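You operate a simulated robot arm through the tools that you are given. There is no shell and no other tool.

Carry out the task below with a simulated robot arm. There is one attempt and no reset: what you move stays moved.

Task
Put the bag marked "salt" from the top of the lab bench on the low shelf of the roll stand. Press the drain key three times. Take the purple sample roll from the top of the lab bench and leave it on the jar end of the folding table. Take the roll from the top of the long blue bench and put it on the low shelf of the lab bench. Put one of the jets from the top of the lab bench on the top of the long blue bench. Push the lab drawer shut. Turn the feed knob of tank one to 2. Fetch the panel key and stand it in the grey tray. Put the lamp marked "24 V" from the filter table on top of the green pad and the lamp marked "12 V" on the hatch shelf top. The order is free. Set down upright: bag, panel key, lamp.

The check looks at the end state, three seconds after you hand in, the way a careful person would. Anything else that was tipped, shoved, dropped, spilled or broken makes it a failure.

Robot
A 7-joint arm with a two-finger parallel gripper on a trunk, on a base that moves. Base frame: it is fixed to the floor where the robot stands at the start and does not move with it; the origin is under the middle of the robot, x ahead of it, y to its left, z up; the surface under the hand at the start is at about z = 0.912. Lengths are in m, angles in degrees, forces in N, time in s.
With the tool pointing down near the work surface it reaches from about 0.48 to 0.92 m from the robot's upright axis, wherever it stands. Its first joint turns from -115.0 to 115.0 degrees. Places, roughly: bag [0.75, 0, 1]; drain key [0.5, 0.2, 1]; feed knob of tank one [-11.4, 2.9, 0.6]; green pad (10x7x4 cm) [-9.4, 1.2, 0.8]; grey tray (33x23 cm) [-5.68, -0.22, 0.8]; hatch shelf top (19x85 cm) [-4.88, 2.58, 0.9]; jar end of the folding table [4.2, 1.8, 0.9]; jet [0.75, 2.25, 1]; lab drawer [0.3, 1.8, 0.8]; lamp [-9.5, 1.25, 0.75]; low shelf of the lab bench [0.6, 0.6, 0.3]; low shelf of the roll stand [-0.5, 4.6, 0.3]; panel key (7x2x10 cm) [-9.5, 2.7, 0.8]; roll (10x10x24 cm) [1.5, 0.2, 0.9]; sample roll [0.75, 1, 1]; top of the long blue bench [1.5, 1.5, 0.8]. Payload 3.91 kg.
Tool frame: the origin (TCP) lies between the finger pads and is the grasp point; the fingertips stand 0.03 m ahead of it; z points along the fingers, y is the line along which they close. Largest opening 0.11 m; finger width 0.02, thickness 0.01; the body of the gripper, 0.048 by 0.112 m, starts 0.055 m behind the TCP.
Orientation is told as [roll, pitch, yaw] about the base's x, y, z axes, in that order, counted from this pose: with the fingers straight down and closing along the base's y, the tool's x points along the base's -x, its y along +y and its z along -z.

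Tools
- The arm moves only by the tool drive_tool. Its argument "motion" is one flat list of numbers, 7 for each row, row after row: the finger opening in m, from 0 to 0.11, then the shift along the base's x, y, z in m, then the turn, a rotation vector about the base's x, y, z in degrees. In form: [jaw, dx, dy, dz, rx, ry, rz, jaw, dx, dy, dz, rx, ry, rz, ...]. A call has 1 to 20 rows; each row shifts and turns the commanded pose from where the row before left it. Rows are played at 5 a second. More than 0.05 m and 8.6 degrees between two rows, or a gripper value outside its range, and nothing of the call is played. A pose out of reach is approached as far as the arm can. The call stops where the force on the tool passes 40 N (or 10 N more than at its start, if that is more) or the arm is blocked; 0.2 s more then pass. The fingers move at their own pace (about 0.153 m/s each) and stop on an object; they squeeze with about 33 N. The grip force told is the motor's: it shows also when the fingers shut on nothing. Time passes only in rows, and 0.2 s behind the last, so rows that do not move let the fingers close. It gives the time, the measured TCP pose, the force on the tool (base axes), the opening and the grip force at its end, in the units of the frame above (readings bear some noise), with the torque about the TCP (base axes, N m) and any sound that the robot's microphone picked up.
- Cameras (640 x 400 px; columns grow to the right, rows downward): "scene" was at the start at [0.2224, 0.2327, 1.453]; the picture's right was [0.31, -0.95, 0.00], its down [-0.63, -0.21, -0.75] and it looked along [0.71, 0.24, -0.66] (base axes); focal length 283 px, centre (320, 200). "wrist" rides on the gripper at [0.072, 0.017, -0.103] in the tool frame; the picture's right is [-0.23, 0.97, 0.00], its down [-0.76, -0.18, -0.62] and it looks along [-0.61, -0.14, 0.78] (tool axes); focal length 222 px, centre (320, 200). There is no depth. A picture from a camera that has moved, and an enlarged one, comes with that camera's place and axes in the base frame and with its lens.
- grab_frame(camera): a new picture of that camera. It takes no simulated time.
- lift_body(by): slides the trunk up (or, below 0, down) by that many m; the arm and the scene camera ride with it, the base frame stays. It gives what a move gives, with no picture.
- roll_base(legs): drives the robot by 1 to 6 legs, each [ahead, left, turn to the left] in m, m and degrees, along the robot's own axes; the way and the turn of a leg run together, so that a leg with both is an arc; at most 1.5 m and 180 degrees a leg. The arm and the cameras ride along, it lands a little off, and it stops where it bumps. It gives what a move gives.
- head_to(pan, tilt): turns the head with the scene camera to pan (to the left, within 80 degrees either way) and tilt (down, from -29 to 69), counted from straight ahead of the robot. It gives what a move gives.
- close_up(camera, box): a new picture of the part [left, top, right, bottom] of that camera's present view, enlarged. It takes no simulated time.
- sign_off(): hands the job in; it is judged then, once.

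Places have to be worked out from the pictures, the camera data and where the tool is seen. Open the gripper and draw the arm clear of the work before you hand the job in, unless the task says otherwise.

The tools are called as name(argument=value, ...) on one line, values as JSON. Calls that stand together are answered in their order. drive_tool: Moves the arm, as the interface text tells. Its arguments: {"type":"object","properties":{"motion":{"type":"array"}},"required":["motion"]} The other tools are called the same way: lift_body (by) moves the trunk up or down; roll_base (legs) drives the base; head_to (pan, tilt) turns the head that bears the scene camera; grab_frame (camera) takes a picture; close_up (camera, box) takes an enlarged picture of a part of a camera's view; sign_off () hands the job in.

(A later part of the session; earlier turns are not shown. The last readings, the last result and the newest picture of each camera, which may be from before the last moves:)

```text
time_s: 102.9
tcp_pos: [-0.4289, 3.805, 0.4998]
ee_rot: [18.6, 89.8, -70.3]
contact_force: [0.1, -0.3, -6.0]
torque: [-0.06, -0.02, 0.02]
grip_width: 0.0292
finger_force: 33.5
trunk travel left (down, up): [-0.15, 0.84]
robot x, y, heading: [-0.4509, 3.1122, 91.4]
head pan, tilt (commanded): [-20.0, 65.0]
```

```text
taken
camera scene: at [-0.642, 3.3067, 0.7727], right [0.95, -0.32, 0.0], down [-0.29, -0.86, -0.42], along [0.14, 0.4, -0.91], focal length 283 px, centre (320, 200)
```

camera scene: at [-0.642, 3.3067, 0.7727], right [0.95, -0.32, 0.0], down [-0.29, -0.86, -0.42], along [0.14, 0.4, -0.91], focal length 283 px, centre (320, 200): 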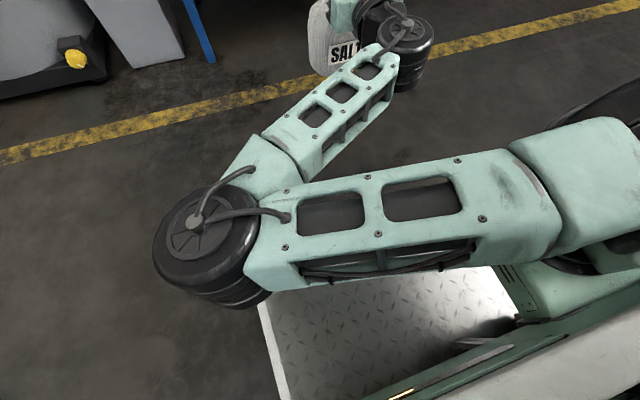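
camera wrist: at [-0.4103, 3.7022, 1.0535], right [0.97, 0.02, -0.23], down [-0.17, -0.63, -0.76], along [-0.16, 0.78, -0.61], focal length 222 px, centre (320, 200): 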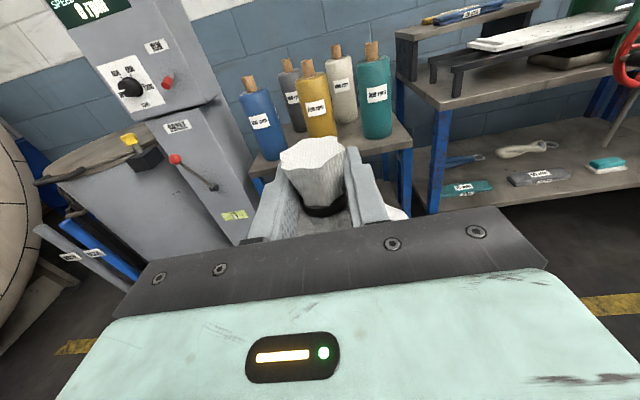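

The trunk is low enough and the arm is clear. From this low camera I take a precise enlarged picture of the shelf.

head_to(pan=0, tilt=25)

close_up(camera="scene", box=[280, 40, 480, 240])

```text
time_s: 104.0
tcp_pos: [-0.4289, 3.8047, 0.4999]
ee_rot: [18.6, 89.8, -70.4]
contact_force: [-1.2, -0.1, -6.3]
torque: [-0.02, 0.05, 0.04]
grip_width: 0.0293
finger_force: 32.6
trunk travel left (down, up): [-0.15, 0.84]
robot x, y, heading: [-0.4541, 3.1063, 91.5]
head pan, tilt (commanded): [0.0, 25.0]
```

```text
2.00 times, centred on (380, 140) of scene
camera zoom: at [-0.6635, 3.3413, 0.8282], right [1.0, 0.02, 0.0], down [0.01, -0.42, -0.91], along [-0.02, 0.91, -0.42], focal length 566 px, centre (200, 320)
```

zoom: 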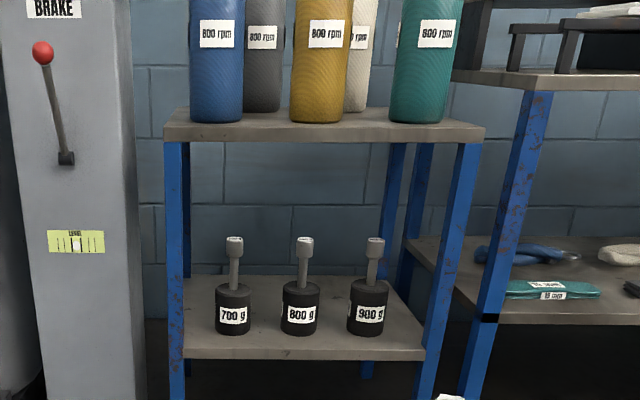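

To pin the strip depth down I enlarge further around the shelf edge and the two right-hand weights.

close_up(camera="scene", box=[360, 180, 440, 230])

head_to(pan=0, tilt=40)

grab_frame(camera="scene")

```text
8.00 times, centred on (400, 205) of scene
camera zoom: at [-0.6635, 3.3413, 0.8282], right [1.0, 0.02, 0.0], down [0.01, -0.42, -0.91], along [-0.02, 0.91, -0.42], focal length 2266 px, centre (-320, 160)
```

zoom: 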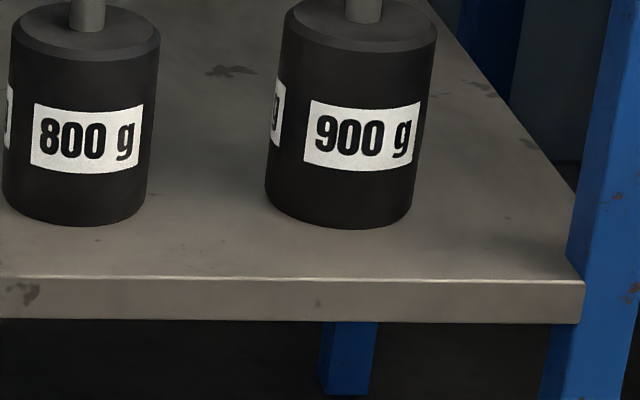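

```text
time_s: 104.7
tcp_pos: [-0.4299, 3.8049, 0.5002]
ee_rot: [18.6, 89.8, -70.4]
contact_force: [-1.0, -0.6, -6.0]
torque: [-0.02, -0.06, 0.0]
grip_width: 0.0291
finger_force: 33.4
trunk travel left (down, up): [-0.15, 0.84]
robot x, y, heading: [-0.456, 3.1097, 91.4]
head pan, tilt (commanded): [0.0, 40.0]
```

```text
taken
camera scene: at [-0.6634, 3.3342, 0.805], right [1.0, 0.02, 0.0], down [0.02, -0.64, -0.77], along [-0.02, 0.77, -0.64], focal length 283 px, centre (320, 200)
```

scene: 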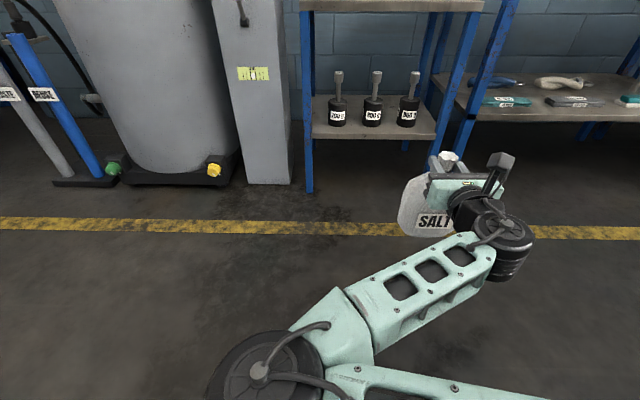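

The low view is the more accurate: the strip is only about 5.5 cm, but the bag's rounded belly fits between the 800 g (x≈−0.482) and 900 g (x≈−0.347) weights, so the target is x≈−0.415, y≈4.365. I drive to 15 cm short of that, squaring up the heading.

roll_base(legs=[[0.38, -0.005, -1.2]])

head_to(pan=-20, tilt=40)

grab_frame(camera="scene")

grab_frame(camera="wrist")

```text
time_s: 107.1
tcp_pos: [-0.4113, 4.1862, 0.5007]
ee_rot: [18.9, 89.8, -71.4]
contact_force: [0.0, 0.2, -5.9]
torque: [-0.06, 0.04, -0.02]
grip_width: 0.0293
finger_force: 33.2
trunk travel left (down, up): [-0.15, 0.84]
robot x, y, heading: [-0.4539, 3.4915, 89.9]
head pan, tilt (commanded): [0.0, 40.0]
```

```text
time_s: 108.0
tcp_pos: [-0.4124, 4.1859, 0.5014]
ee_rot: [18.8, 89.8, -71.5]
contact_force: [0.4, 0.7, -5.9]
torque: [-0.02, -0.02, 0.02]
grip_width: 0.0293
finger_force: 33.1
trunk travel left (down, up): [-0.15, 0.84]
robot x, y, heading: [-0.4543, 3.4927, 89.9]
head pan, tilt (commanded): [-20.0, 40.0]
```

```text
taken
camera scene: at [-0.6284, 3.7156, 0.805], right [0.94, -0.34, 0.0], down [-0.22, -0.6, -0.77], along [0.26, 0.72, -0.64], focal length 283 px, centre (320, 200)
```

scene: 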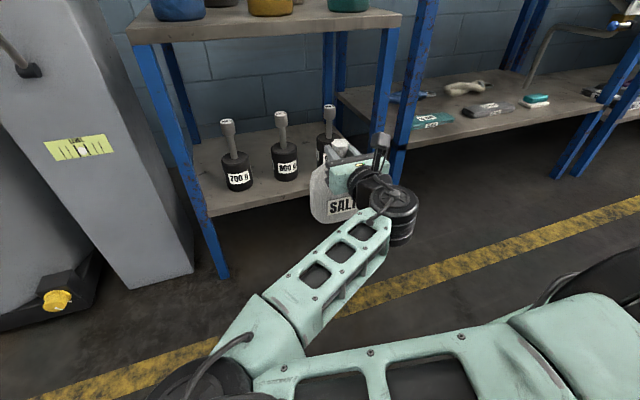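

```text
taken
camera wrist: at [-0.3955, 4.0824, 0.5734], right [0.97, -0.01, -0.23], down [-0.18, -0.63, -0.76], along [-0.14, 0.78, -0.61], focal length 222 px, centre (320, 200)
```

wrist: 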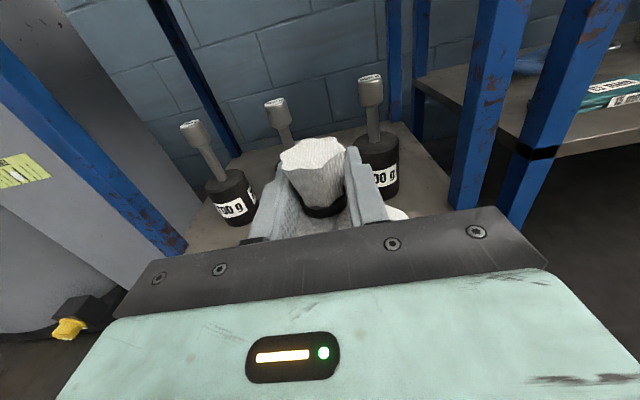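

I take an enlarged picture of the bag, weights and shelf edge from here.

close_up(camera="scene", box=[190, 90, 410, 235])

close_up(camera="wrist", box=[160, 60, 460, 245])

```text
2.76 times, centred on (300, 162) of scene
camera zoom: at [-0.6284, 3.7156, 0.805], right [0.94, -0.34, 0.0], down [-0.22, -0.6, -0.77], along [0.26, 0.72, -0.64], focal length 781 px, centre (375, 303)
```

zoom: 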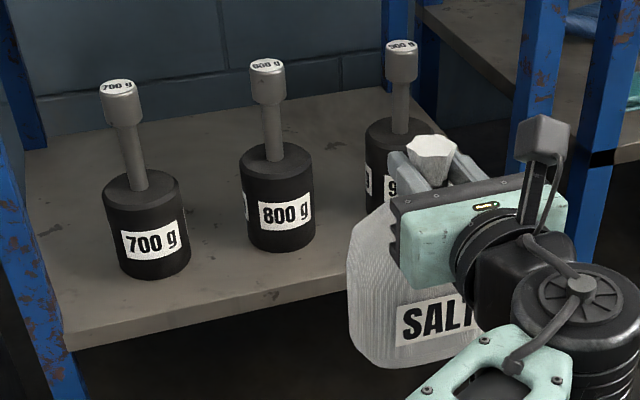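

```text
2.13 times, centred on (310, 152) of wrist
camera zoom: at [-0.3955, 4.0824, 0.5734], right [0.97, -0.01, -0.23], down [-0.18, -0.63, -0.76], along [-0.14, 0.78, -0.61], focal length 474 px, centre (341, 301)
```

zoom: 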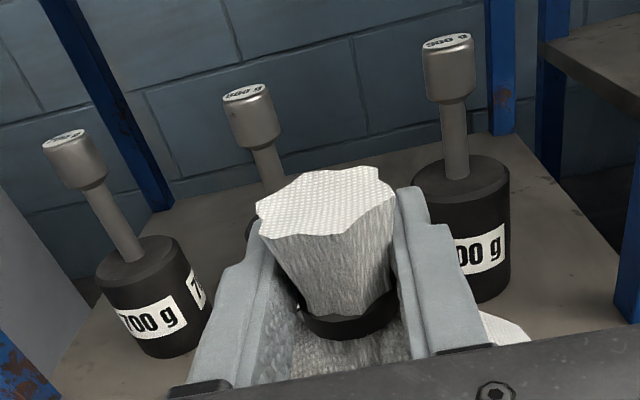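

Solving the two views gives shelf z=0.300, front edge y=4.342, weight centres y≈4.433 at x≈−0.476 and −0.336. I advance the bag 0.14 m at 3.5 cm above the shelf, centring on x=−0.405.

drive_tool(motion=[0, 0.004, 0.04, 0, 0, 0, 0, 0, 0.003, 0.04, 0, 0, 0, 0, 0, 0, 0.04, 0, 0, 0, 0, 0, 0, 0.02, 0, 0, 0, 0, 0, 0, 0, 0, 0, 0, 0])

close_up(camera="scene", box=[190, 90, 410, 235])

close_up(camera="wrist", box=[160, 60, 460, 245])

```text
time_s: 109.2
tcp_pos: [-0.4049, 4.3252, 0.4994]
ee_rot: [21.3, 89.7, -69.0]
contact_force: [-0.2, 0.1, -5.4]
torque: [-0.04, 0.05, 0.04]
grip_width: 0.0295
finger_force: 33.3
trunk travel left (down, up): [-0.15, 0.84]
robot x, y, heading: [-0.4526, 3.4929, 90.0]
head pan, tilt (commanded): [-20.0, 40.0]
```

```text
2.76 times, centred on (300, 162) of scene
camera zoom: at [-0.6283, 3.7156, 0.805], right [0.94, -0.34, 0.0], down [-0.22, -0.6, -0.77], along [0.26, 0.72, -0.64], focal length 781 px, centre (375, 303)
```

zoom: 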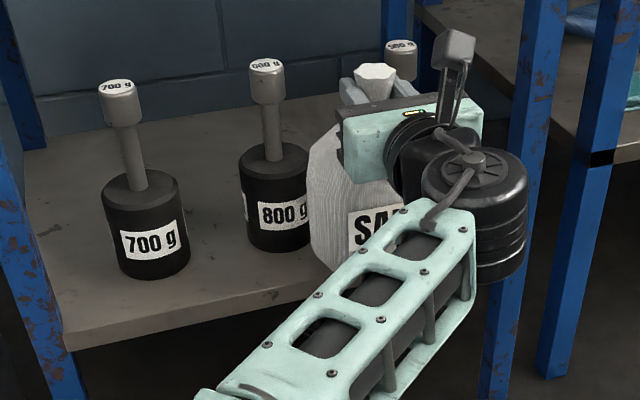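

```text
2.13 times, centred on (310, 152) of wrist
camera zoom: at [-0.3886, 4.2234, 0.5729], right [0.97, -0.01, -0.23], down [-0.18, -0.63, -0.76], along [-0.14, 0.78, -0.61], focal length 474 px, centre (341, 301)
```

zoom: 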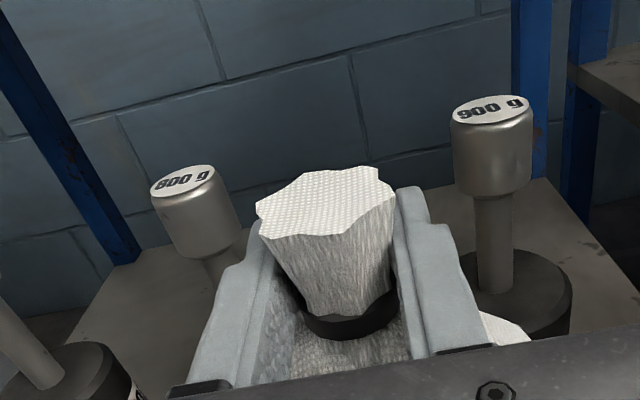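

Knob positions put the weights at x≈−0.482 and −0.339, so the mid-line is x≈−0.41. I shift 4 mm left and advance the last 4.8 cm.

drive_tool(motion=[0, -0.004, 0.02, 0, 0, 0, 0, 0, 0, 0.015, 0, 0, 0, 0, 0, 0, 0.013, 0, 0, 0, 0, 0, 0, 0, 0, 0, 0, 0])

close_up(camera="wrist", box=[160, 60, 460, 245])

close_up(camera="scene", box=[250, 90, 410, 200])

```text
time_s: 110.2
tcp_pos: [-0.4101, 4.3732, 0.5013]
ee_rot: [35.1, 89.9, -55.2]
contact_force: [1.4, -11.7, 5.2]
torque: [-0.78, -0.19, -0.09]
grip_width: 0.0292
finger_force: 32.8
trunk travel left (down, up): [-0.15, 0.84]
robot x, y, heading: [-0.4512, 3.4916, 90.1]
head pan, tilt (commanded): [-20.0, 40.0]
```

```text
2.13 times, centred on (310, 152) of wrist
camera zoom: at [-0.3933, 4.2698, 0.5743], right [0.97, -0.01, -0.23], down [-0.18, -0.62, -0.76], along [-0.14, 0.78, -0.61], focal length 474 px, centre (341, 301)
```

zoom: 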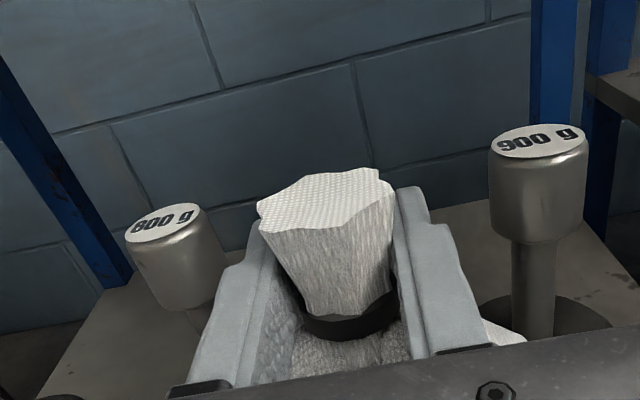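

```text
3.64 times, centred on (330, 145) of scene
camera zoom: at [-0.6283, 3.7151, 0.8052], right [0.94, -0.34, 0.0], down [-0.22, -0.6, -0.77], along [0.26, 0.72, -0.64], focal length 1030 px, centre (284, 400)
```

zoom: 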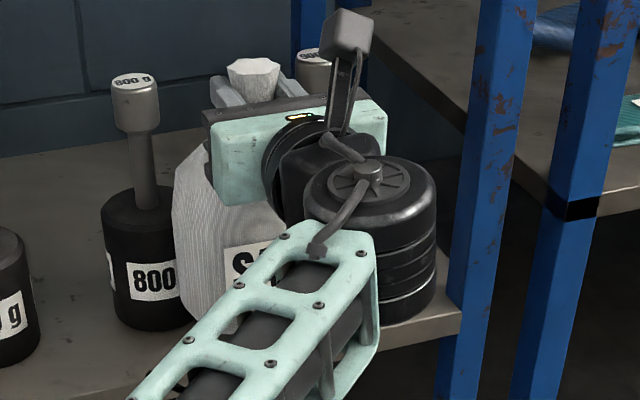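

The hand feels −12 N along y and the bag is partly carried: it is touching a weight. I back off 3 cm at once and compare the weights' positions.

drive_tool(motion=[0, 0, -0.015, 0, 0, 0, 0, 0, 0, -0.033, 0, 0, 0, 0, 0, 0, 0, 0, 0, 0, 0])

close_up(camera="scene", box=[190, 90, 410, 235])

close_up(camera="wrist", box=[160, 60, 460, 245])

```text
time_s: 111.0
tcp_pos: [-0.4087, 4.3239, 0.5007]
ee_rot: [14.3, 89.7, -76.1]
contact_force: [-0.5, 0.6, -5.9]
torque: [0.02, 0.0, 0.02]
grip_width: 0.0293
finger_force: 32.9
trunk travel left (down, up): [-0.15, 0.84]
robot x, y, heading: [-0.4508, 3.4915, 89.6]
head pan, tilt (commanded): [-20.0, 40.0]
```

```text
2.76 times, centred on (300, 162) of scene
camera zoom: at [-0.6283, 3.7157, 0.8049], right [0.94, -0.34, 0.0], down [-0.22, -0.6, -0.77], along [0.26, 0.72, -0.64], focal length 781 px, centre (375, 303)
```

zoom: 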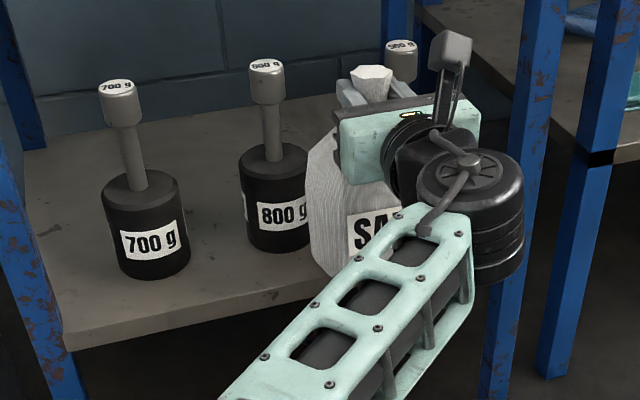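

```text
2.13 times, centred on (310, 152) of wrist
camera zoom: at [-0.3919, 4.2219, 0.573], right [0.97, -0.01, -0.23], down [-0.18, -0.63, -0.76], along [-0.14, 0.78, -0.61], focal length 474 px, centre (341, 301)
```

zoom: 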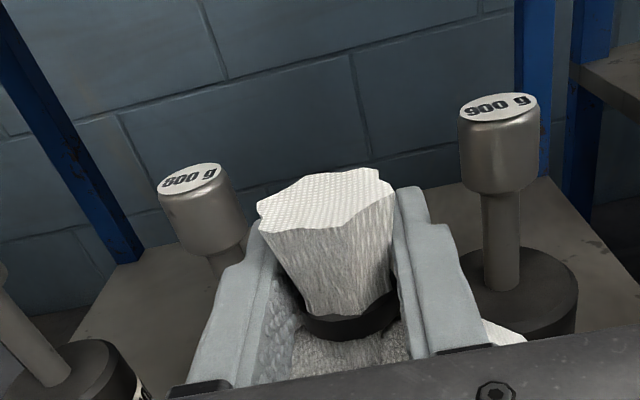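

The weights have not moved (same pixels in the fixed view), and the contact was symmetric near y=4.40, beginning about TCP y≈4.37. I advance only to TCP y=4.362 and check that it is free of contact.

drive_tool(motion=[0, -0.001, 0.02, 0, 0, 0, 0, 0, 0, 0.018, 0, 0, 0, 0, 0, 0, 0, 0, 0, 0, 0])

```text
time_s: 111.8
tcp_pos: [-0.4104, 4.3622, 0.5001]
ee_rot: [18.1, 89.7, -72.1]
contact_force: [-0.4, -0.5, -6.1]
torque: [0.02, 0.04, 0.0]
grip_width: 0.0291
finger_force: 33.3
trunk travel left (down, up): [-0.15, 0.84]
robot x, y, heading: [-0.4537, 3.4961, 89.9]
head pan, tilt (commanded): [-20.0, 40.0]
```

Free of contact at 4.362. I lower in small steps toward the shelf, watching the forces.

drive_tool(motion=[0, 0, 0, -0.01, 0, 0, 0, 0, 0, 0, -0.01, 0, 0, 0, 0, 0, 0, -0.006, 0, 0, 0, 0, 0, 0, 0, 0, 0, 0])

close_up(camera="scene", box=[190, 90, 410, 235])

```text
time_s: 112.8
tcp_pos: [-0.4103, 4.3621, 0.4794]
ee_rot: [-171.2, 89.9, 98.5]
contact_force: [-0.8, -3.3, 22.9]
torque: [0.1, 0.43, -0.07]
grip_width: 0.0292
finger_force: 32.3
trunk travel left (down, up): [-0.15, 0.84]
robot x, y, heading: [-0.4524, 3.4897, 90.3]
head pan, tilt (commanded): [-20.0, 40.0]
```

```text
2.76 times, centred on (300, 162) of scene
camera zoom: at [-0.6284, 3.7147, 0.8057], right [0.94, -0.34, 0.0], down [-0.22, -0.6, -0.77], along [0.26, 0.72, -0.64], focal length 781 px, centre (375, 303)
```

zoom: 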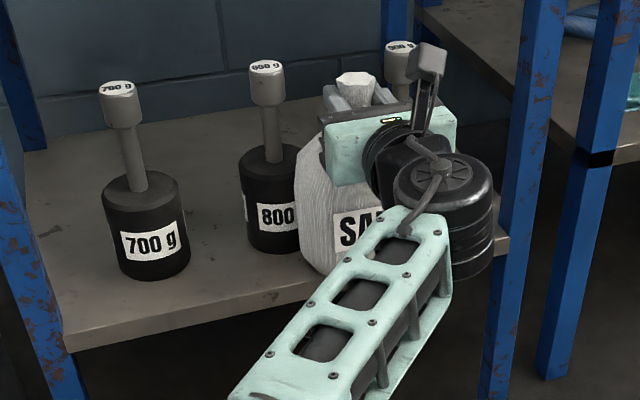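

The shelf is touched at bag-bottom z≈0.315 (Fz +23 N). I ease up 6 mm to take the load off and check the bag's posture before releasing.

drive_tool(motion=[0, 0, 0, 0.005, 0, 0, 0, 0, 0, 0, 0, 0, 0, 0])

close_up(camera="scene", box=[270, 100, 390, 220])

close_up(camera="wrist", box=[160, 60, 460, 245])

```text
time_s: 113.4
tcp_pos: [-0.4108, 4.363, 0.4783]
ee_rot: [17.5, 89.7, -72.8]
contact_force: [0.2, -1.0, 11.4]
torque: [0.42, 0.53, 0.0]
grip_width: 0.029
finger_force: 33.8
trunk travel left (down, up): [-0.15, 0.84]
robot x, y, heading: [-0.4501, 3.4934, 89.9]
head pan, tilt (commanded): [-20.0, 40.0]
```

```text
3.33 times, centred on (330, 160) of scene
camera zoom: at [-0.6283, 3.7152, 0.805], right [0.94, -0.34, 0.0], down [-0.22, -0.6, -0.77], along [0.26, 0.72, -0.64], focal length 944 px, centre (287, 333)
```

zoom: 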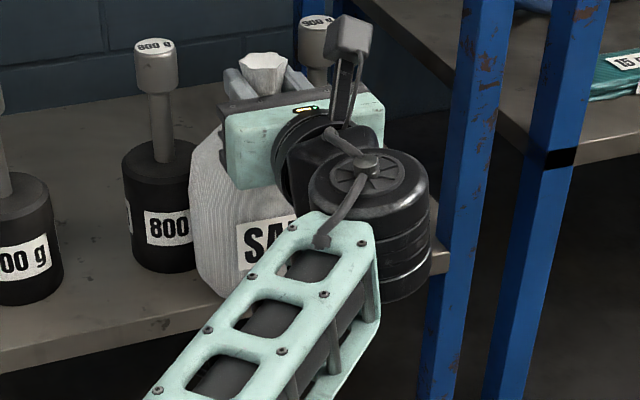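

```text
2.13 times, centred on (310, 152) of wrist
camera zoom: at [-0.3936, 4.2603, 0.5521], right [0.97, -0.01, -0.23], down [-0.18, -0.63, -0.76], along [-0.14, 0.78, -0.61], focal length 474 px, centre (341, 301)
```

zoom: 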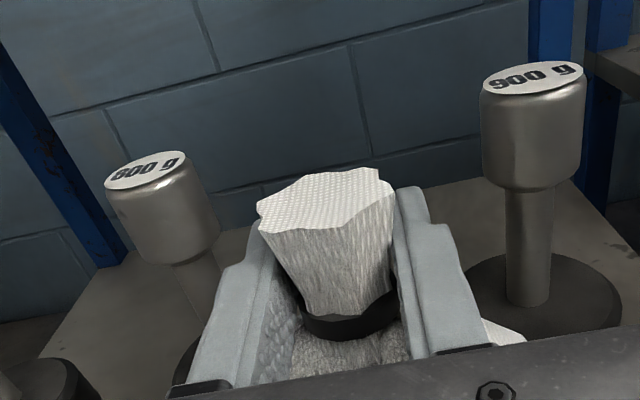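

The knot has not rotated in the grip and the level surface at z≈0.3145 carries the bag, slightly more on one corner. I open the fingers to 6 cm and watch it settle.

drive_tool(motion=[0.04, 0, 0, 0, 0, 0, 0, 0.06, 0, 0, 0, 0, 0, 0, 0.06, 0, 0, 0, 0, 0, 0])

close_up(camera="wrist", box=[160, 60, 460, 245])

close_up(camera="scene", box=[270, 100, 390, 220])

```text
time_s: 114.2
tcp_pos: [-0.4103, 4.363, 0.4791]
ee_rot: [20.9, 89.8, -69.4]
contact_force: [0.0, -0.1, 0.1]
torque: [-0.01, 0.0, 0.0]
grip_width: 0.0601
finger_force: 0.0
trunk travel left (down, up): [-0.15, 0.84]
robot x, y, heading: [-0.4522, 3.4919, 90.1]
head pan, tilt (commanded): [-20.0, 40.0]
```

```text
2.13 times, centred on (310, 152) of wrist
camera zoom: at [-0.3935, 4.2603, 0.5522], right [0.97, -0.01, -0.23], down [-0.18, -0.63, -0.76], along [-0.14, 0.78, -0.61], focal length 474 px, centre (341, 301)
```

zoom: 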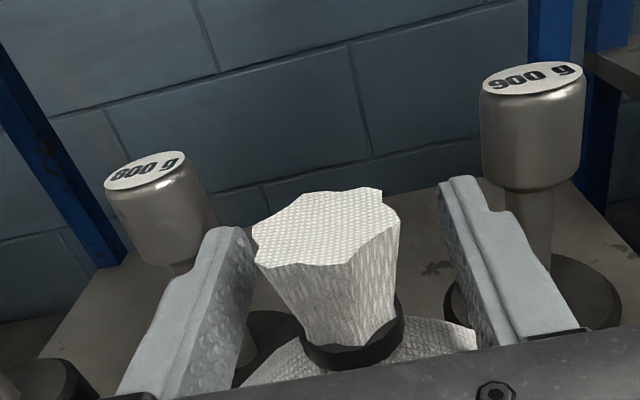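

```text
3.33 times, centred on (330, 160) of scene
camera zoom: at [-0.6284, 3.7154, 0.805], right [0.94, -0.34, 0.0], down [-0.22, -0.6, -0.77], along [0.26, 0.72, -0.64], focal length 944 px, centre (287, 333)
```

zoom: 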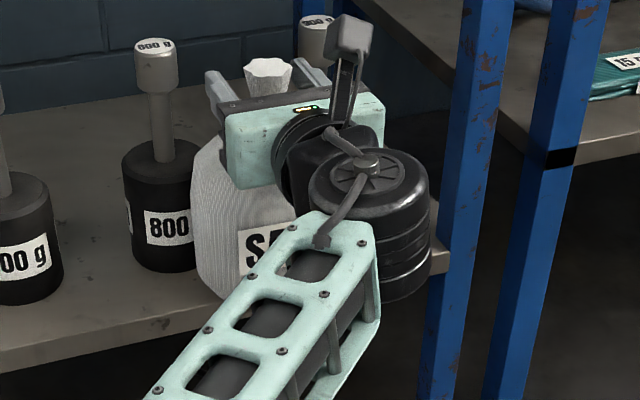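

The hand is free; the knot settled a few millimetres toward the robot. I wait a moment and look again to be sure it is at rest before withdrawing.

drive_tool(motion=[0.06, 0, 0, 0, 0, 0, 0, 0.06, 0, 0, 0, 0, 0, 0, 0.06, 0, 0, 0, 0, 0, 0])

close_up(camera="wrist", box=[160, 60, 460, 245])

```text
time_s: 115.0
tcp_pos: [-0.4098, 4.3632, 0.4795]
ee_rot: [19.6, 89.8, -70.8]
contact_force: [-0.1, 0.3, 0.6]
torque: [0.01, 0.0, 0.04]
grip_width: 0.0598
finger_force: 0.1
trunk travel left (down, up): [-0.15, 0.84]
robot x, y, heading: [-0.4526, 3.4906, 89.9]
head pan, tilt (commanded): [-20.0, 40.0]
```

```text
2.13 times, centred on (310, 152) of wrist
camera zoom: at [-0.3935, 4.2603, 0.5523], right [0.97, -0.01, -0.23], down [-0.18, -0.62, -0.76], along [-0.14, 0.78, -0.61], focal length 474 px, centre (341, 301)
```

zoom: 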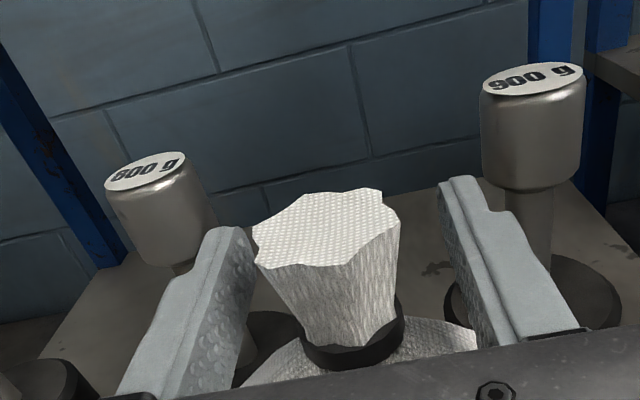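

The bag is at rest. I withdraw straight back with the fingers open and then look at it.

drive_tool(motion=[0.06, 0, -0.02, 0, 0, 0, 0, 0.06, 0, -0.03, 0, 0, 0, 0, 0.06, 0, -0.04, 0, 0, 0, 0, 0.06, 0, -0.04, 0, 0, 0, 0, 0.06, 0, -0.04, 0, 0, 0, 0])

close_up(camera="scene", box=[190, 90, 410, 235])

grab_frame(camera="wrist")

```text
time_s: 116.2
tcp_pos: [-0.4099, 4.1944, 0.4808]
ee_rot: [15.5, 89.8, -74.8]
contact_force: [-0.8, -0.6, -0.2]
torque: [-0.01, 0.01, -0.01]
grip_width: 0.0598
finger_force: 0.0
trunk travel left (down, up): [-0.15, 0.84]
robot x, y, heading: [-0.4561, 3.4947, 89.8]
head pan, tilt (commanded): [-20.0, 40.0]
```

```text
2.76 times, centred on (300, 162) of scene
camera zoom: at [-0.6283, 3.7155, 0.805], right [0.94, -0.34, 0.0], down [-0.22, -0.6, -0.77], along [0.26, 0.72, -0.64], focal length 781 px, centre (375, 303)
```

zoom: 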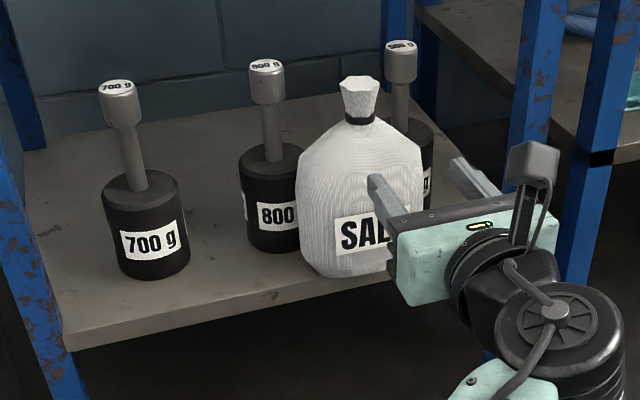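

```text
taken
camera wrist: at [-0.3941, 4.09, 0.5526], right [0.97, -0.01, -0.23], down [-0.18, -0.62, -0.76], along [-0.14, 0.78, -0.61], focal length 222 px, centre (320, 200)
```

wrist: 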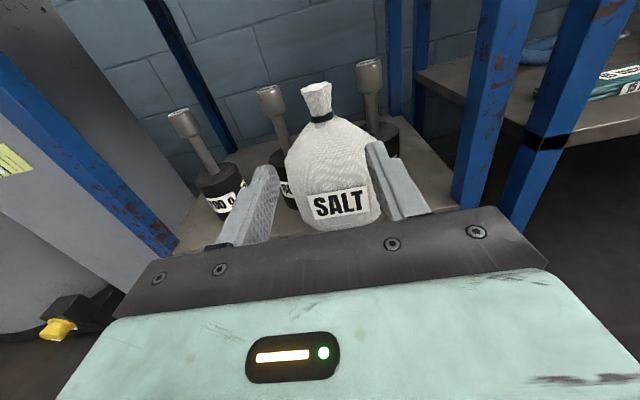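

The salt bag stands upright on the low shelf and the weights are untouched. Now I raise the trunk, back away, and look to the right for the way around the partition to the long blue bench and the folding table.

roll_base(legs=[[-0.4, 0, 0]])

lift_body(by=0.4)

lift_body(by=0.4)

head_to(pan=-60, tilt=15)

grab_frame(camera="scene")

head_to(pan=0, tilt=30)

grab_frame(camera="scene")

```text
time_s: 118.7
tcp_pos: [-0.4113, 3.7844, 0.4796]
ee_rot: [19.6, 89.8, -70.7]
contact_force: [-0.4, 0.3, 0.3]
torque: [0.01, -0.03, -0.03]
grip_width: 0.0602
finger_force: 0.0
trunk travel left (down, up): [-0.15, 0.84]
robot x, y, heading: [-0.4532, 3.0806, 89.7]
head pan, tilt (commanded): [-20.0, 40.0]
```

```text
time_s: 122.5
tcp_pos: [-0.4104, 3.7856, 0.8789]
ee_rot: [19.4, 89.8, -70.8]
contact_force: [-0.3, -0.6, 0.1]
torque: [0.02, -0.01, 0.01]
grip_width: 0.0597
finger_force: 0.0
trunk travel left (down, up): [-0.55, 0.44]
robot x, y, heading: [-0.4548, 3.084, 89.9]
head pan, tilt (commanded): [-20.0, 40.0]
```

```text
time_s: 126.4
tcp_pos: [-0.4109, 3.7849, 1.2795]
ee_rot: [19.5, 89.9, -70.8]
contact_force: [-0.3, 0.8, -0.1]
torque: [0.02, 0.03, -0.01]
grip_width: 0.06
finger_force: 0.0
trunk travel left (down, up): [-0.95, 0.04]
robot x, y, heading: [-0.4514, 3.0854, 89.9]
head pan, tilt (commanded): [-20.0, 40.0]
```

```text
time_s: 127.4
tcp_pos: [-0.4112, 3.785, 1.2802]
ee_rot: [19.7, 89.8, -70.5]
contact_force: [-0.6, 0.1, -1.1]
torque: [-0.02, -0.01, -0.01]
grip_width: 0.0597
finger_force: 0.0
trunk travel left (down, up): [-0.95, 0.04]
robot x, y, heading: [-0.4523, 3.0797, 90.1]
head pan, tilt (commanded): [-60.0, 15.0]
```

```text
taken
camera scene: at [-0.5767, 3.2733, 1.6445], right [0.5, -0.87, 0.0], down [-0.22, -0.13, -0.97], along [0.84, 0.48, -0.26], focal length 283 px, centre (320, 200)
```

scene: 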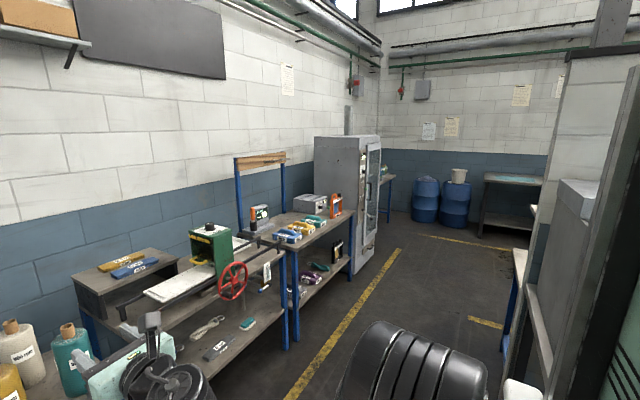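

```text
time_s: 128.7
tcp_pos: [-0.411, 3.7841, 1.2803]
ee_rot: [19.2, 89.8, -71.1]
contact_force: [-0.1, 0.2, 0.4]
torque: [0.02, 0.01, 0.02]
grip_width: 0.06
finger_force: 0.0
trunk travel left (down, up): [-0.95, 0.04]
robot x, y, heading: [-0.4538, 3.0826, 90.1]
head pan, tilt (commanded): [0.0, 30.0]
```

```text
taken
camera scene: at [-0.6575, 3.3169, 1.6204], right [1.0, 0.0, 0.0], down [0.0, -0.5, -0.87], along [0.0, 0.87, -0.5], focal length 283 px, centre (320, 200)
```

scene: 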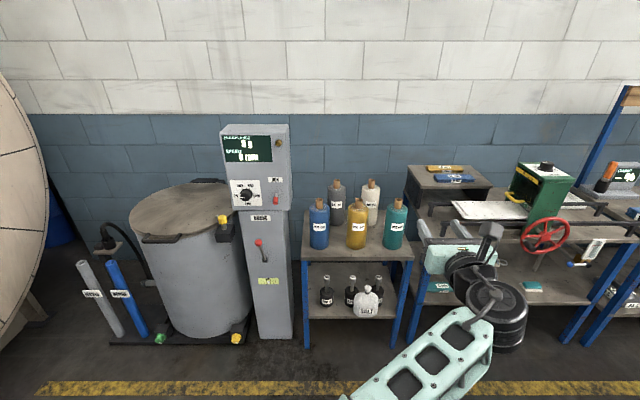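

The passage to the other side runs along +x in front of these benches. First I handle the drawer: I back along the lane to about [−0.75, 2.05] and turn to face the lab bench.

roll_base(legs=[[-1.03, 0.3, 0], [0, 0, -90]])

head_to(pan=0, tilt=35)

grab_frame(camera="scene")

grab_frame(camera="wrist")

```text
time_s: 138.2
tcp_pos: [-0.0456, 1.9968, 1.2793]
ee_rot: [19.3, 89.8, -160.4]
contact_force: [-0.2, -1.3, -1.0]
torque: [0.01, 0.04, 0.0]
grip_width: 0.0601
finger_force: 0.0
trunk travel left (down, up): [-0.95, 0.04]
robot x, y, heading: [-0.7481, 2.0262, 0.6]
head pan, tilt (commanded): [0.0, 30.0]
```

```text
time_s: 138.8
tcp_pos: [-0.0448, 1.9955, 1.2811]
ee_rot: [18.0, 89.8, -161.4]
contact_force: [0.0, -0.3, 0.4]
torque: [-0.02, 0.0, 0.0]
grip_width: 0.06
finger_force: 0.0
trunk travel left (down, up): [-0.95, 0.04]
robot x, y, heading: [-0.7463, 2.0308, 0.9]
head pan, tilt (commanded): [0.0, 35.0]
```

```text
taken
camera scene: at [-0.5196, 2.2377, 1.6126], right [0.01, -1.0, 0.0], down [-0.57, -0.01, -0.82], along [0.82, 0.01, -0.57], focal length 283 px, centre (320, 200)
```

scene: 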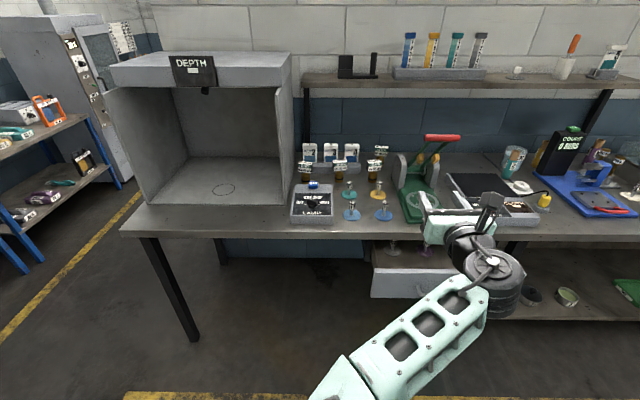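

```text
taken
camera wrist: at [-0.1486, 1.978, 1.3525], right [0.01, -0.97, -0.23], down [-0.63, 0.17, -0.76], along [0.78, 0.15, -0.61], focal length 222 px, centre (320, 200)
```

wrist: 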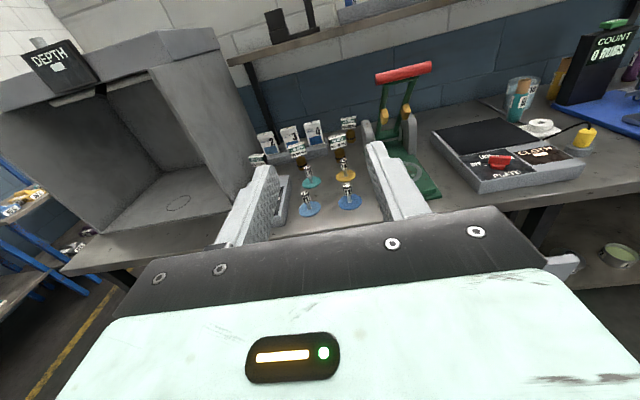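

The open drawer is below the bench near y≈1.85, and small pin-like items stand near y≈2.1. I take enlarged looks at the drawer and at the items to identify the jets.

close_up(camera="scene", box=[280, 120, 460, 240])

head_to(pan=-15, tilt=45)

grab_frame(camera="scene")

close_up(camera="wrist", box=[240, 90, 460, 230])

```text
3.33 times, centred on (370, 180) of scene
camera zoom: at [-0.5196, 2.2377, 1.6126], right [0.01, -1.0, 0.0], down [-0.57, -0.01, -0.82], along [0.82, 0.01, -0.57], focal length 944 px, centre (153, 267)
```

zoom: 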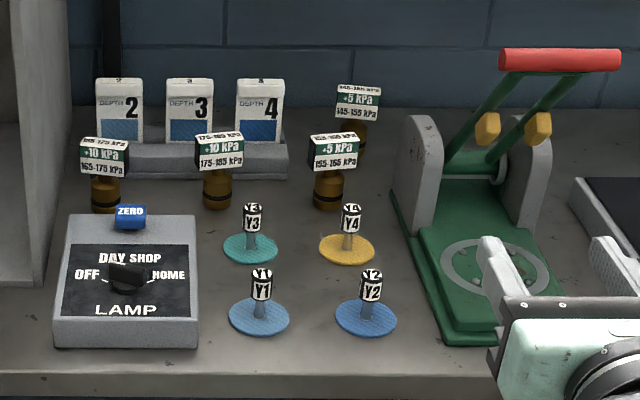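

```text
time_s: 139.6
tcp_pos: [-0.0459, 1.9958, 1.28]
ee_rot: [19.1, 89.8, -160.4]
contact_force: [0.5, 0.6, 0.2]
torque: [0.04, -0.03, 0.04]
grip_width: 0.0603
finger_force: 0.1
trunk travel left (down, up): [-0.95, 0.04]
robot x, y, heading: [-0.7433, 2.0273, 0.6]
head pan, tilt (commanded): [-15.0, 45.0]
```

```text
taken
camera scene: at [-0.5288, 2.2166, 1.5978], right [-0.25, -0.97, 0.0], down [-0.69, 0.17, -0.71], along [0.69, -0.17, -0.71], focal length 283 px, centre (320, 200)
```

scene: 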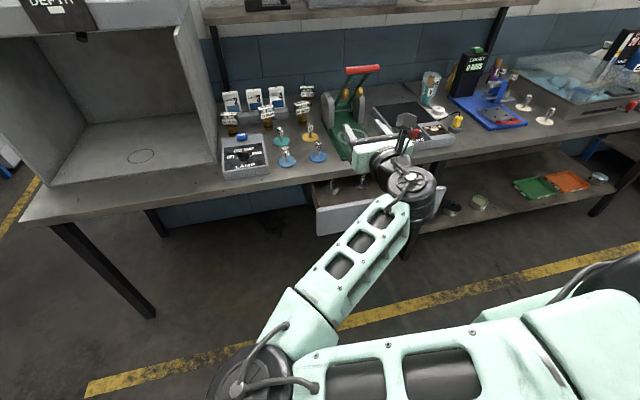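

```text
2.86 times, centred on (350, 160) of wrist
camera zoom: at [-0.1486, 1.9781, 1.3525], right [0.01, -0.97, -0.23], down [-0.63, 0.17, -0.76], along [0.78, 0.15, -0.61], focal length 635 px, centre (234, 314)
```

zoom: 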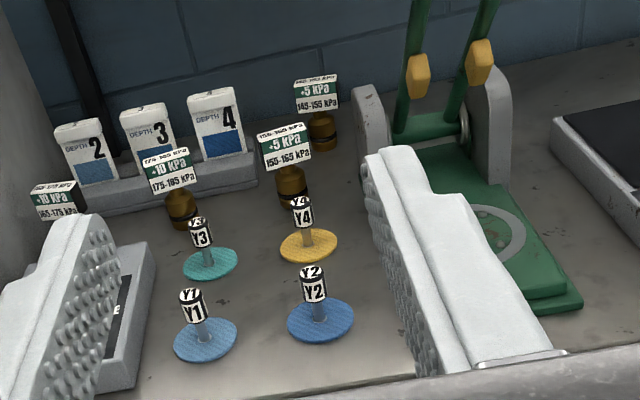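

The brass pieces with kPa flags near x≈0.64 must be the jets; the Y1–Y4 discs are something else. For the drawer I lower the trunk 0.4 m (hand comes to z≈0.88 in front of it) to see its front squarely.

lift_body(by=-0.4)

head_to(pan=-20, tilt=35)

grab_frame(camera="scene")

grab_frame(camera="wrist")

```text
time_s: 143.4
tcp_pos: [-0.0459, 1.9949, 0.8798]
ee_rot: [19.2, 89.9, -160.4]
contact_force: [-0.4, -0.7, -0.5]
torque: [0.0, 0.0, 0.03]
grip_width: 0.06
finger_force: 0.1
trunk travel left (down, up): [-0.55, 0.44]
robot x, y, heading: [-0.749, 2.0269, 0.6]
head pan, tilt (commanded): [-15.0, 45.0]
```

```text
time_s: 144.1
tcp_pos: [-0.0455, 1.995, 0.88]
ee_rot: [19.1, 89.8, -160.4]
contact_force: [-0.5, 0.4, 0.2]
torque: [0.04, 0.0, -0.02]
grip_width: 0.0599
finger_force: 0.1
trunk travel left (down, up): [-0.55, 0.44]
robot x, y, heading: [-0.7455, 2.0317, 0.8]
head pan, tilt (commanded): [-20.0, 35.0]
```

```text
taken
camera scene: at [-0.5246, 2.2075, 1.2125], right [-0.33, -0.94, 0.0], down [-0.54, 0.19, -0.82], along [0.77, -0.27, -0.57], focal length 283 px, centre (320, 200)
```

scene: 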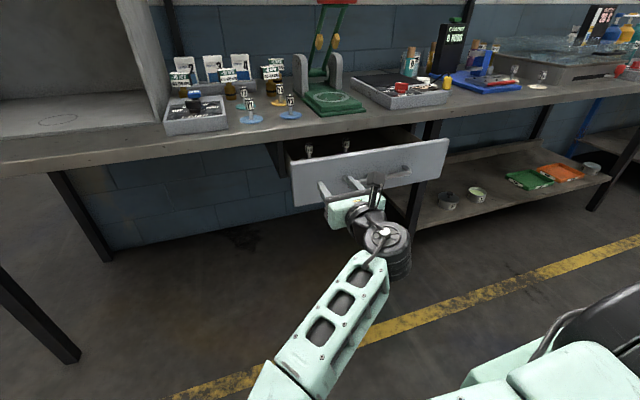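

```text
taken
camera wrist: at [-0.1486, 1.9781, 0.9525], right [0.01, -0.97, -0.23], down [-0.63, 0.17, -0.76], along [0.78, 0.15, -0.61], focal length 222 px, centre (320, 200)
```

wrist: 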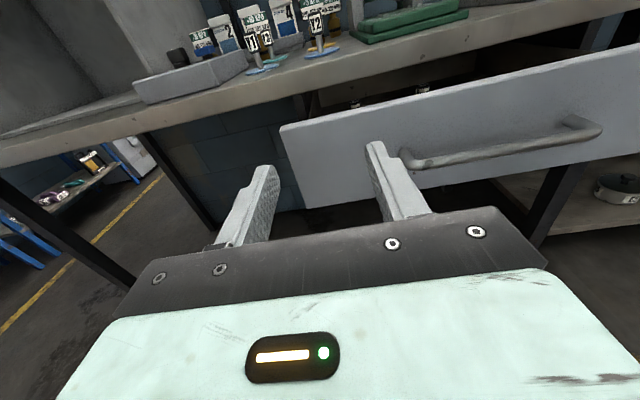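

The drawer front works out at x≈0.146, y 1.544–2.058, z 0.712–0.857, handle at mid-height. I'll close the fingers, shift to y≈1.80 and z≈0.832 (above the handle) and come to just short of the panel.

roll_base(legs=[[0.1, -0.2, -0.6]])

drive_tool(motion=[0, 0, 0, -0.024, 0, 0, 0, 0, 0, 0, -0.024, 0, 0, 0, 0, 0, 0, 0, 0, 0, 0])

grab_frame(camera="scene")

grab_frame(camera="wrist")

```text
time_s: 145.8
tcp_pos: [0.0574, 1.7885, 0.8793]
ee_rot: [18.3, 89.8, -161.8]
contact_force: [-0.3, 0.2, -0.5]
torque: [0.0, -0.04, 0.01]
grip_width: 0.0603
finger_force: 0.1
trunk travel left (down, up): [-0.55, 0.44]
robot x, y, heading: [-0.6463, 1.8278, 0.2]
head pan, tilt (commanded): [-20.0, 35.0]
```

```text
time_s: 146.6
tcp_pos: [0.0591, 1.7879, 0.8326]
ee_rot: [3.8, 89.8, -176.4]
contact_force: [0.2, -0.1, 0.3]
torque: [-0.01, -0.01, -0.04]
grip_width: 0.0001
finger_force: 33.1
trunk travel left (down, up): [-0.55, 0.44]
robot x, y, heading: [-0.6444, 1.8256, 0.1]
head pan, tilt (commanded): [-20.0, 35.0]
```

```text
taken
camera scene: at [-0.4192, 2.0063, 1.2126], right [-0.34, -0.94, 0.0], down [-0.54, 0.2, -0.82], along [0.77, -0.28, -0.57], focal length 283 px, centre (320, 200)
```

scene: 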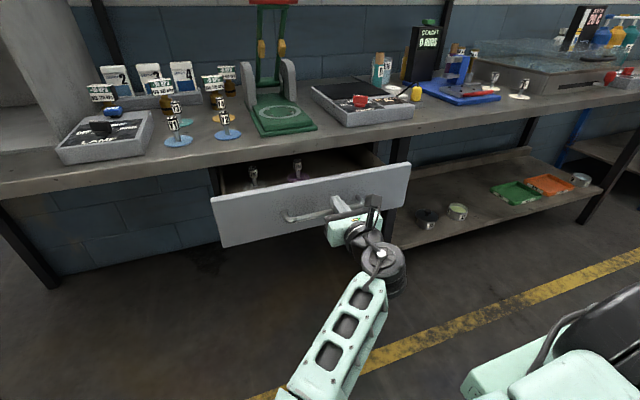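

```text
taken
camera wrist: at [-0.0451, 1.7713, 0.9053], right [0.0, -0.97, -0.23], down [-0.62, 0.18, -0.76], along [0.78, 0.14, -0.61], focal length 222 px, centre (320, 200)
```

wrist: 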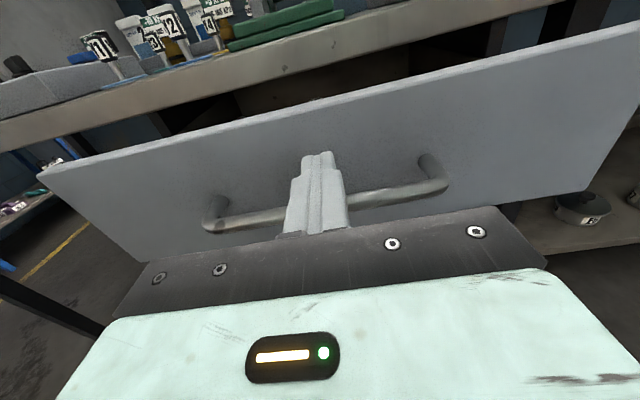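

The closed fingertips face the panel between the handle posts, about 5.7 cm short. I close the gap and then push slowly, 5 mm per row, as there are small items standing in the drawer.

drive_tool(motion=[0, 0.02, 0, 0, 0, 0, 0, 0, 0.02, 0, 0, 0, 0, 0, 0, 0.008, 0, 0, 0, 0, 0, 0, 0.005, 0, 0, 0, 0, 0, 0, 0.005, 0, 0, 0, 0, 0, 0, 0.005, 0, 0, 0, 0, 0, 0, 0.005, 0, 0, 0, 0, 0, 0, 0.005, 0, 0, 0, 0, 0, 0, 0.005, 0, 0, 0, 0, 0])

grab_frame(camera="scene")

```text
time_s: 148.6
tcp_pos: [0.1364, 1.7945, 0.8336]
ee_rot: [-82.3, 89.2, 97.9]
contact_force: [-1.5, 1.0, -1.3]
torque: [0.01, 0.03, 0.04]
grip_width: 0.0003
finger_force: 32.9
trunk travel left (down, up): [-0.55, 0.44]
robot x, y, heading: [-0.6461, 1.8308, 0.1]
head pan, tilt (commanded): [-20.0, 35.0]
```

```text
taken
camera scene: at [-0.4192, 2.0064, 1.2126], right [-0.34, -0.94, 0.0], down [-0.54, 0.2, -0.82], along [0.77, -0.28, -0.57], focal length 283 px, centre (320, 200)
```

scene: 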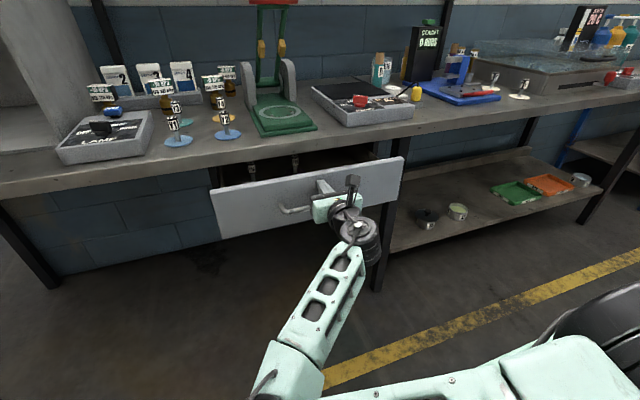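

The panel is moving with the fingertips and everything stays upright. I keep pushing slowly for another 10 cm.

drive_tool(motion=[0, 0.006, -0.001, 0, 0, 0, 0, 0, 0.006, -0.001, 0, 0, 0, 0, 0, 0.006, -0.001, 0, 0, 0, 0, 0, 0.006, -0.001, 0, 0, 0, 0, 0, 0.006, 0, 0, 0, 0, 0, 0, 0.006, 0, 0, 0, 0, 0, 0, 0.006, 0, 0, 0, 0, 0, 0, 0.006, 0, 0, 0, 0, 0, 0, 0.006, 0, 0, 0, 0, 0, 0, 0.006, 0, 0, 0, 0, 0, 0, 0.006, 0, 0, 0, 0, 0, 0, 0.006, 0, 0, 0, 0, 0, 0, 0.006, 0, 0, 0, 0, 0, 0, 0.006, 0, 0, 0, 0, 0])

grab_frame(camera="scene")

```text
time_s: 151.6
tcp_pos: [0.2198, 1.7947, 0.8389]
ee_rot: [-96.1, 88.9, 84.6]
contact_force: [0.9, 0.3, -0.2]
torque: [0.03, -0.01, -0.03]
grip_width: 0.0
finger_force: 33.3
trunk travel left (down, up): [-0.55, 0.44]
robot x, y, heading: [-0.6476, 1.8312, -0.2]
head pan, tilt (commanded): [-20.0, 35.0]
```

```text
taken
camera scene: at [-0.4192, 2.0064, 1.2126], right [-0.34, -0.94, 0.0], down [-0.54, 0.2, -0.82], along [0.77, -0.28, -0.57], focal length 283 px, centre (320, 200)
```

scene: 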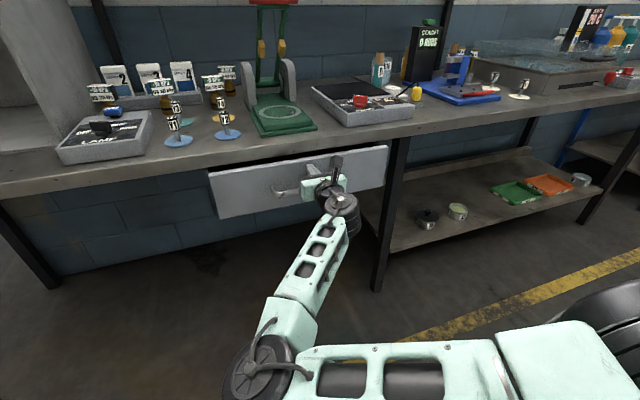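

The drawer is nearly in; there is still no resistance. I keep pushing slowly until it stops.

drive_tool(motion=[0, 0.005, 0, -0.001, 0, 0, 0, 0, 0.005, 0, -0.001, 0, 0, 0, 0, 0.005, 0, -0.001, 0, 0, 0, 0, 0.005, 0, -0.001, 0, 0, 0, 0, 0.005, 0, 0, 0, 0, 0, 0, 0.005, 0, 0, 0, 0, 0, 0, 0.005, 0, 0, 0, 0, 0, 0, 0.005, 0, 0, 0, 0, 0])

grab_frame(camera="scene")

```text
time_s: 153.4
tcp_pos: [0.2574, 1.8028, 0.8372]
ee_rot: [-99.5, 88.6, 81.6]
contact_force: [-30.5, 7.8, -9.2]
torque: [0.22, 0.47, 0.07]
grip_width: 0.0001
finger_force: 33.0
trunk travel left (down, up): [-0.55, 0.44]
robot x, y, heading: [-0.6463, 1.8328, 0.2]
head pan, tilt (commanded): [-20.0, 35.0]
```

```text
taken
camera scene: at [-0.4201, 2.0067, 1.2125], right [-0.34, -0.94, 0.0], down [-0.54, 0.2, -0.82], along [0.77, -0.28, -0.57], focal length 283 px, centre (320, 200)
```

scene: 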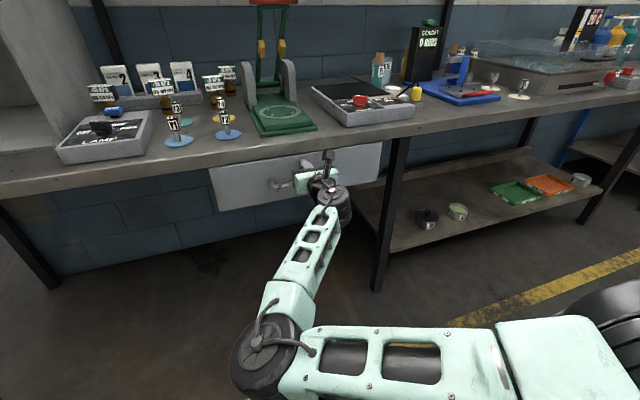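

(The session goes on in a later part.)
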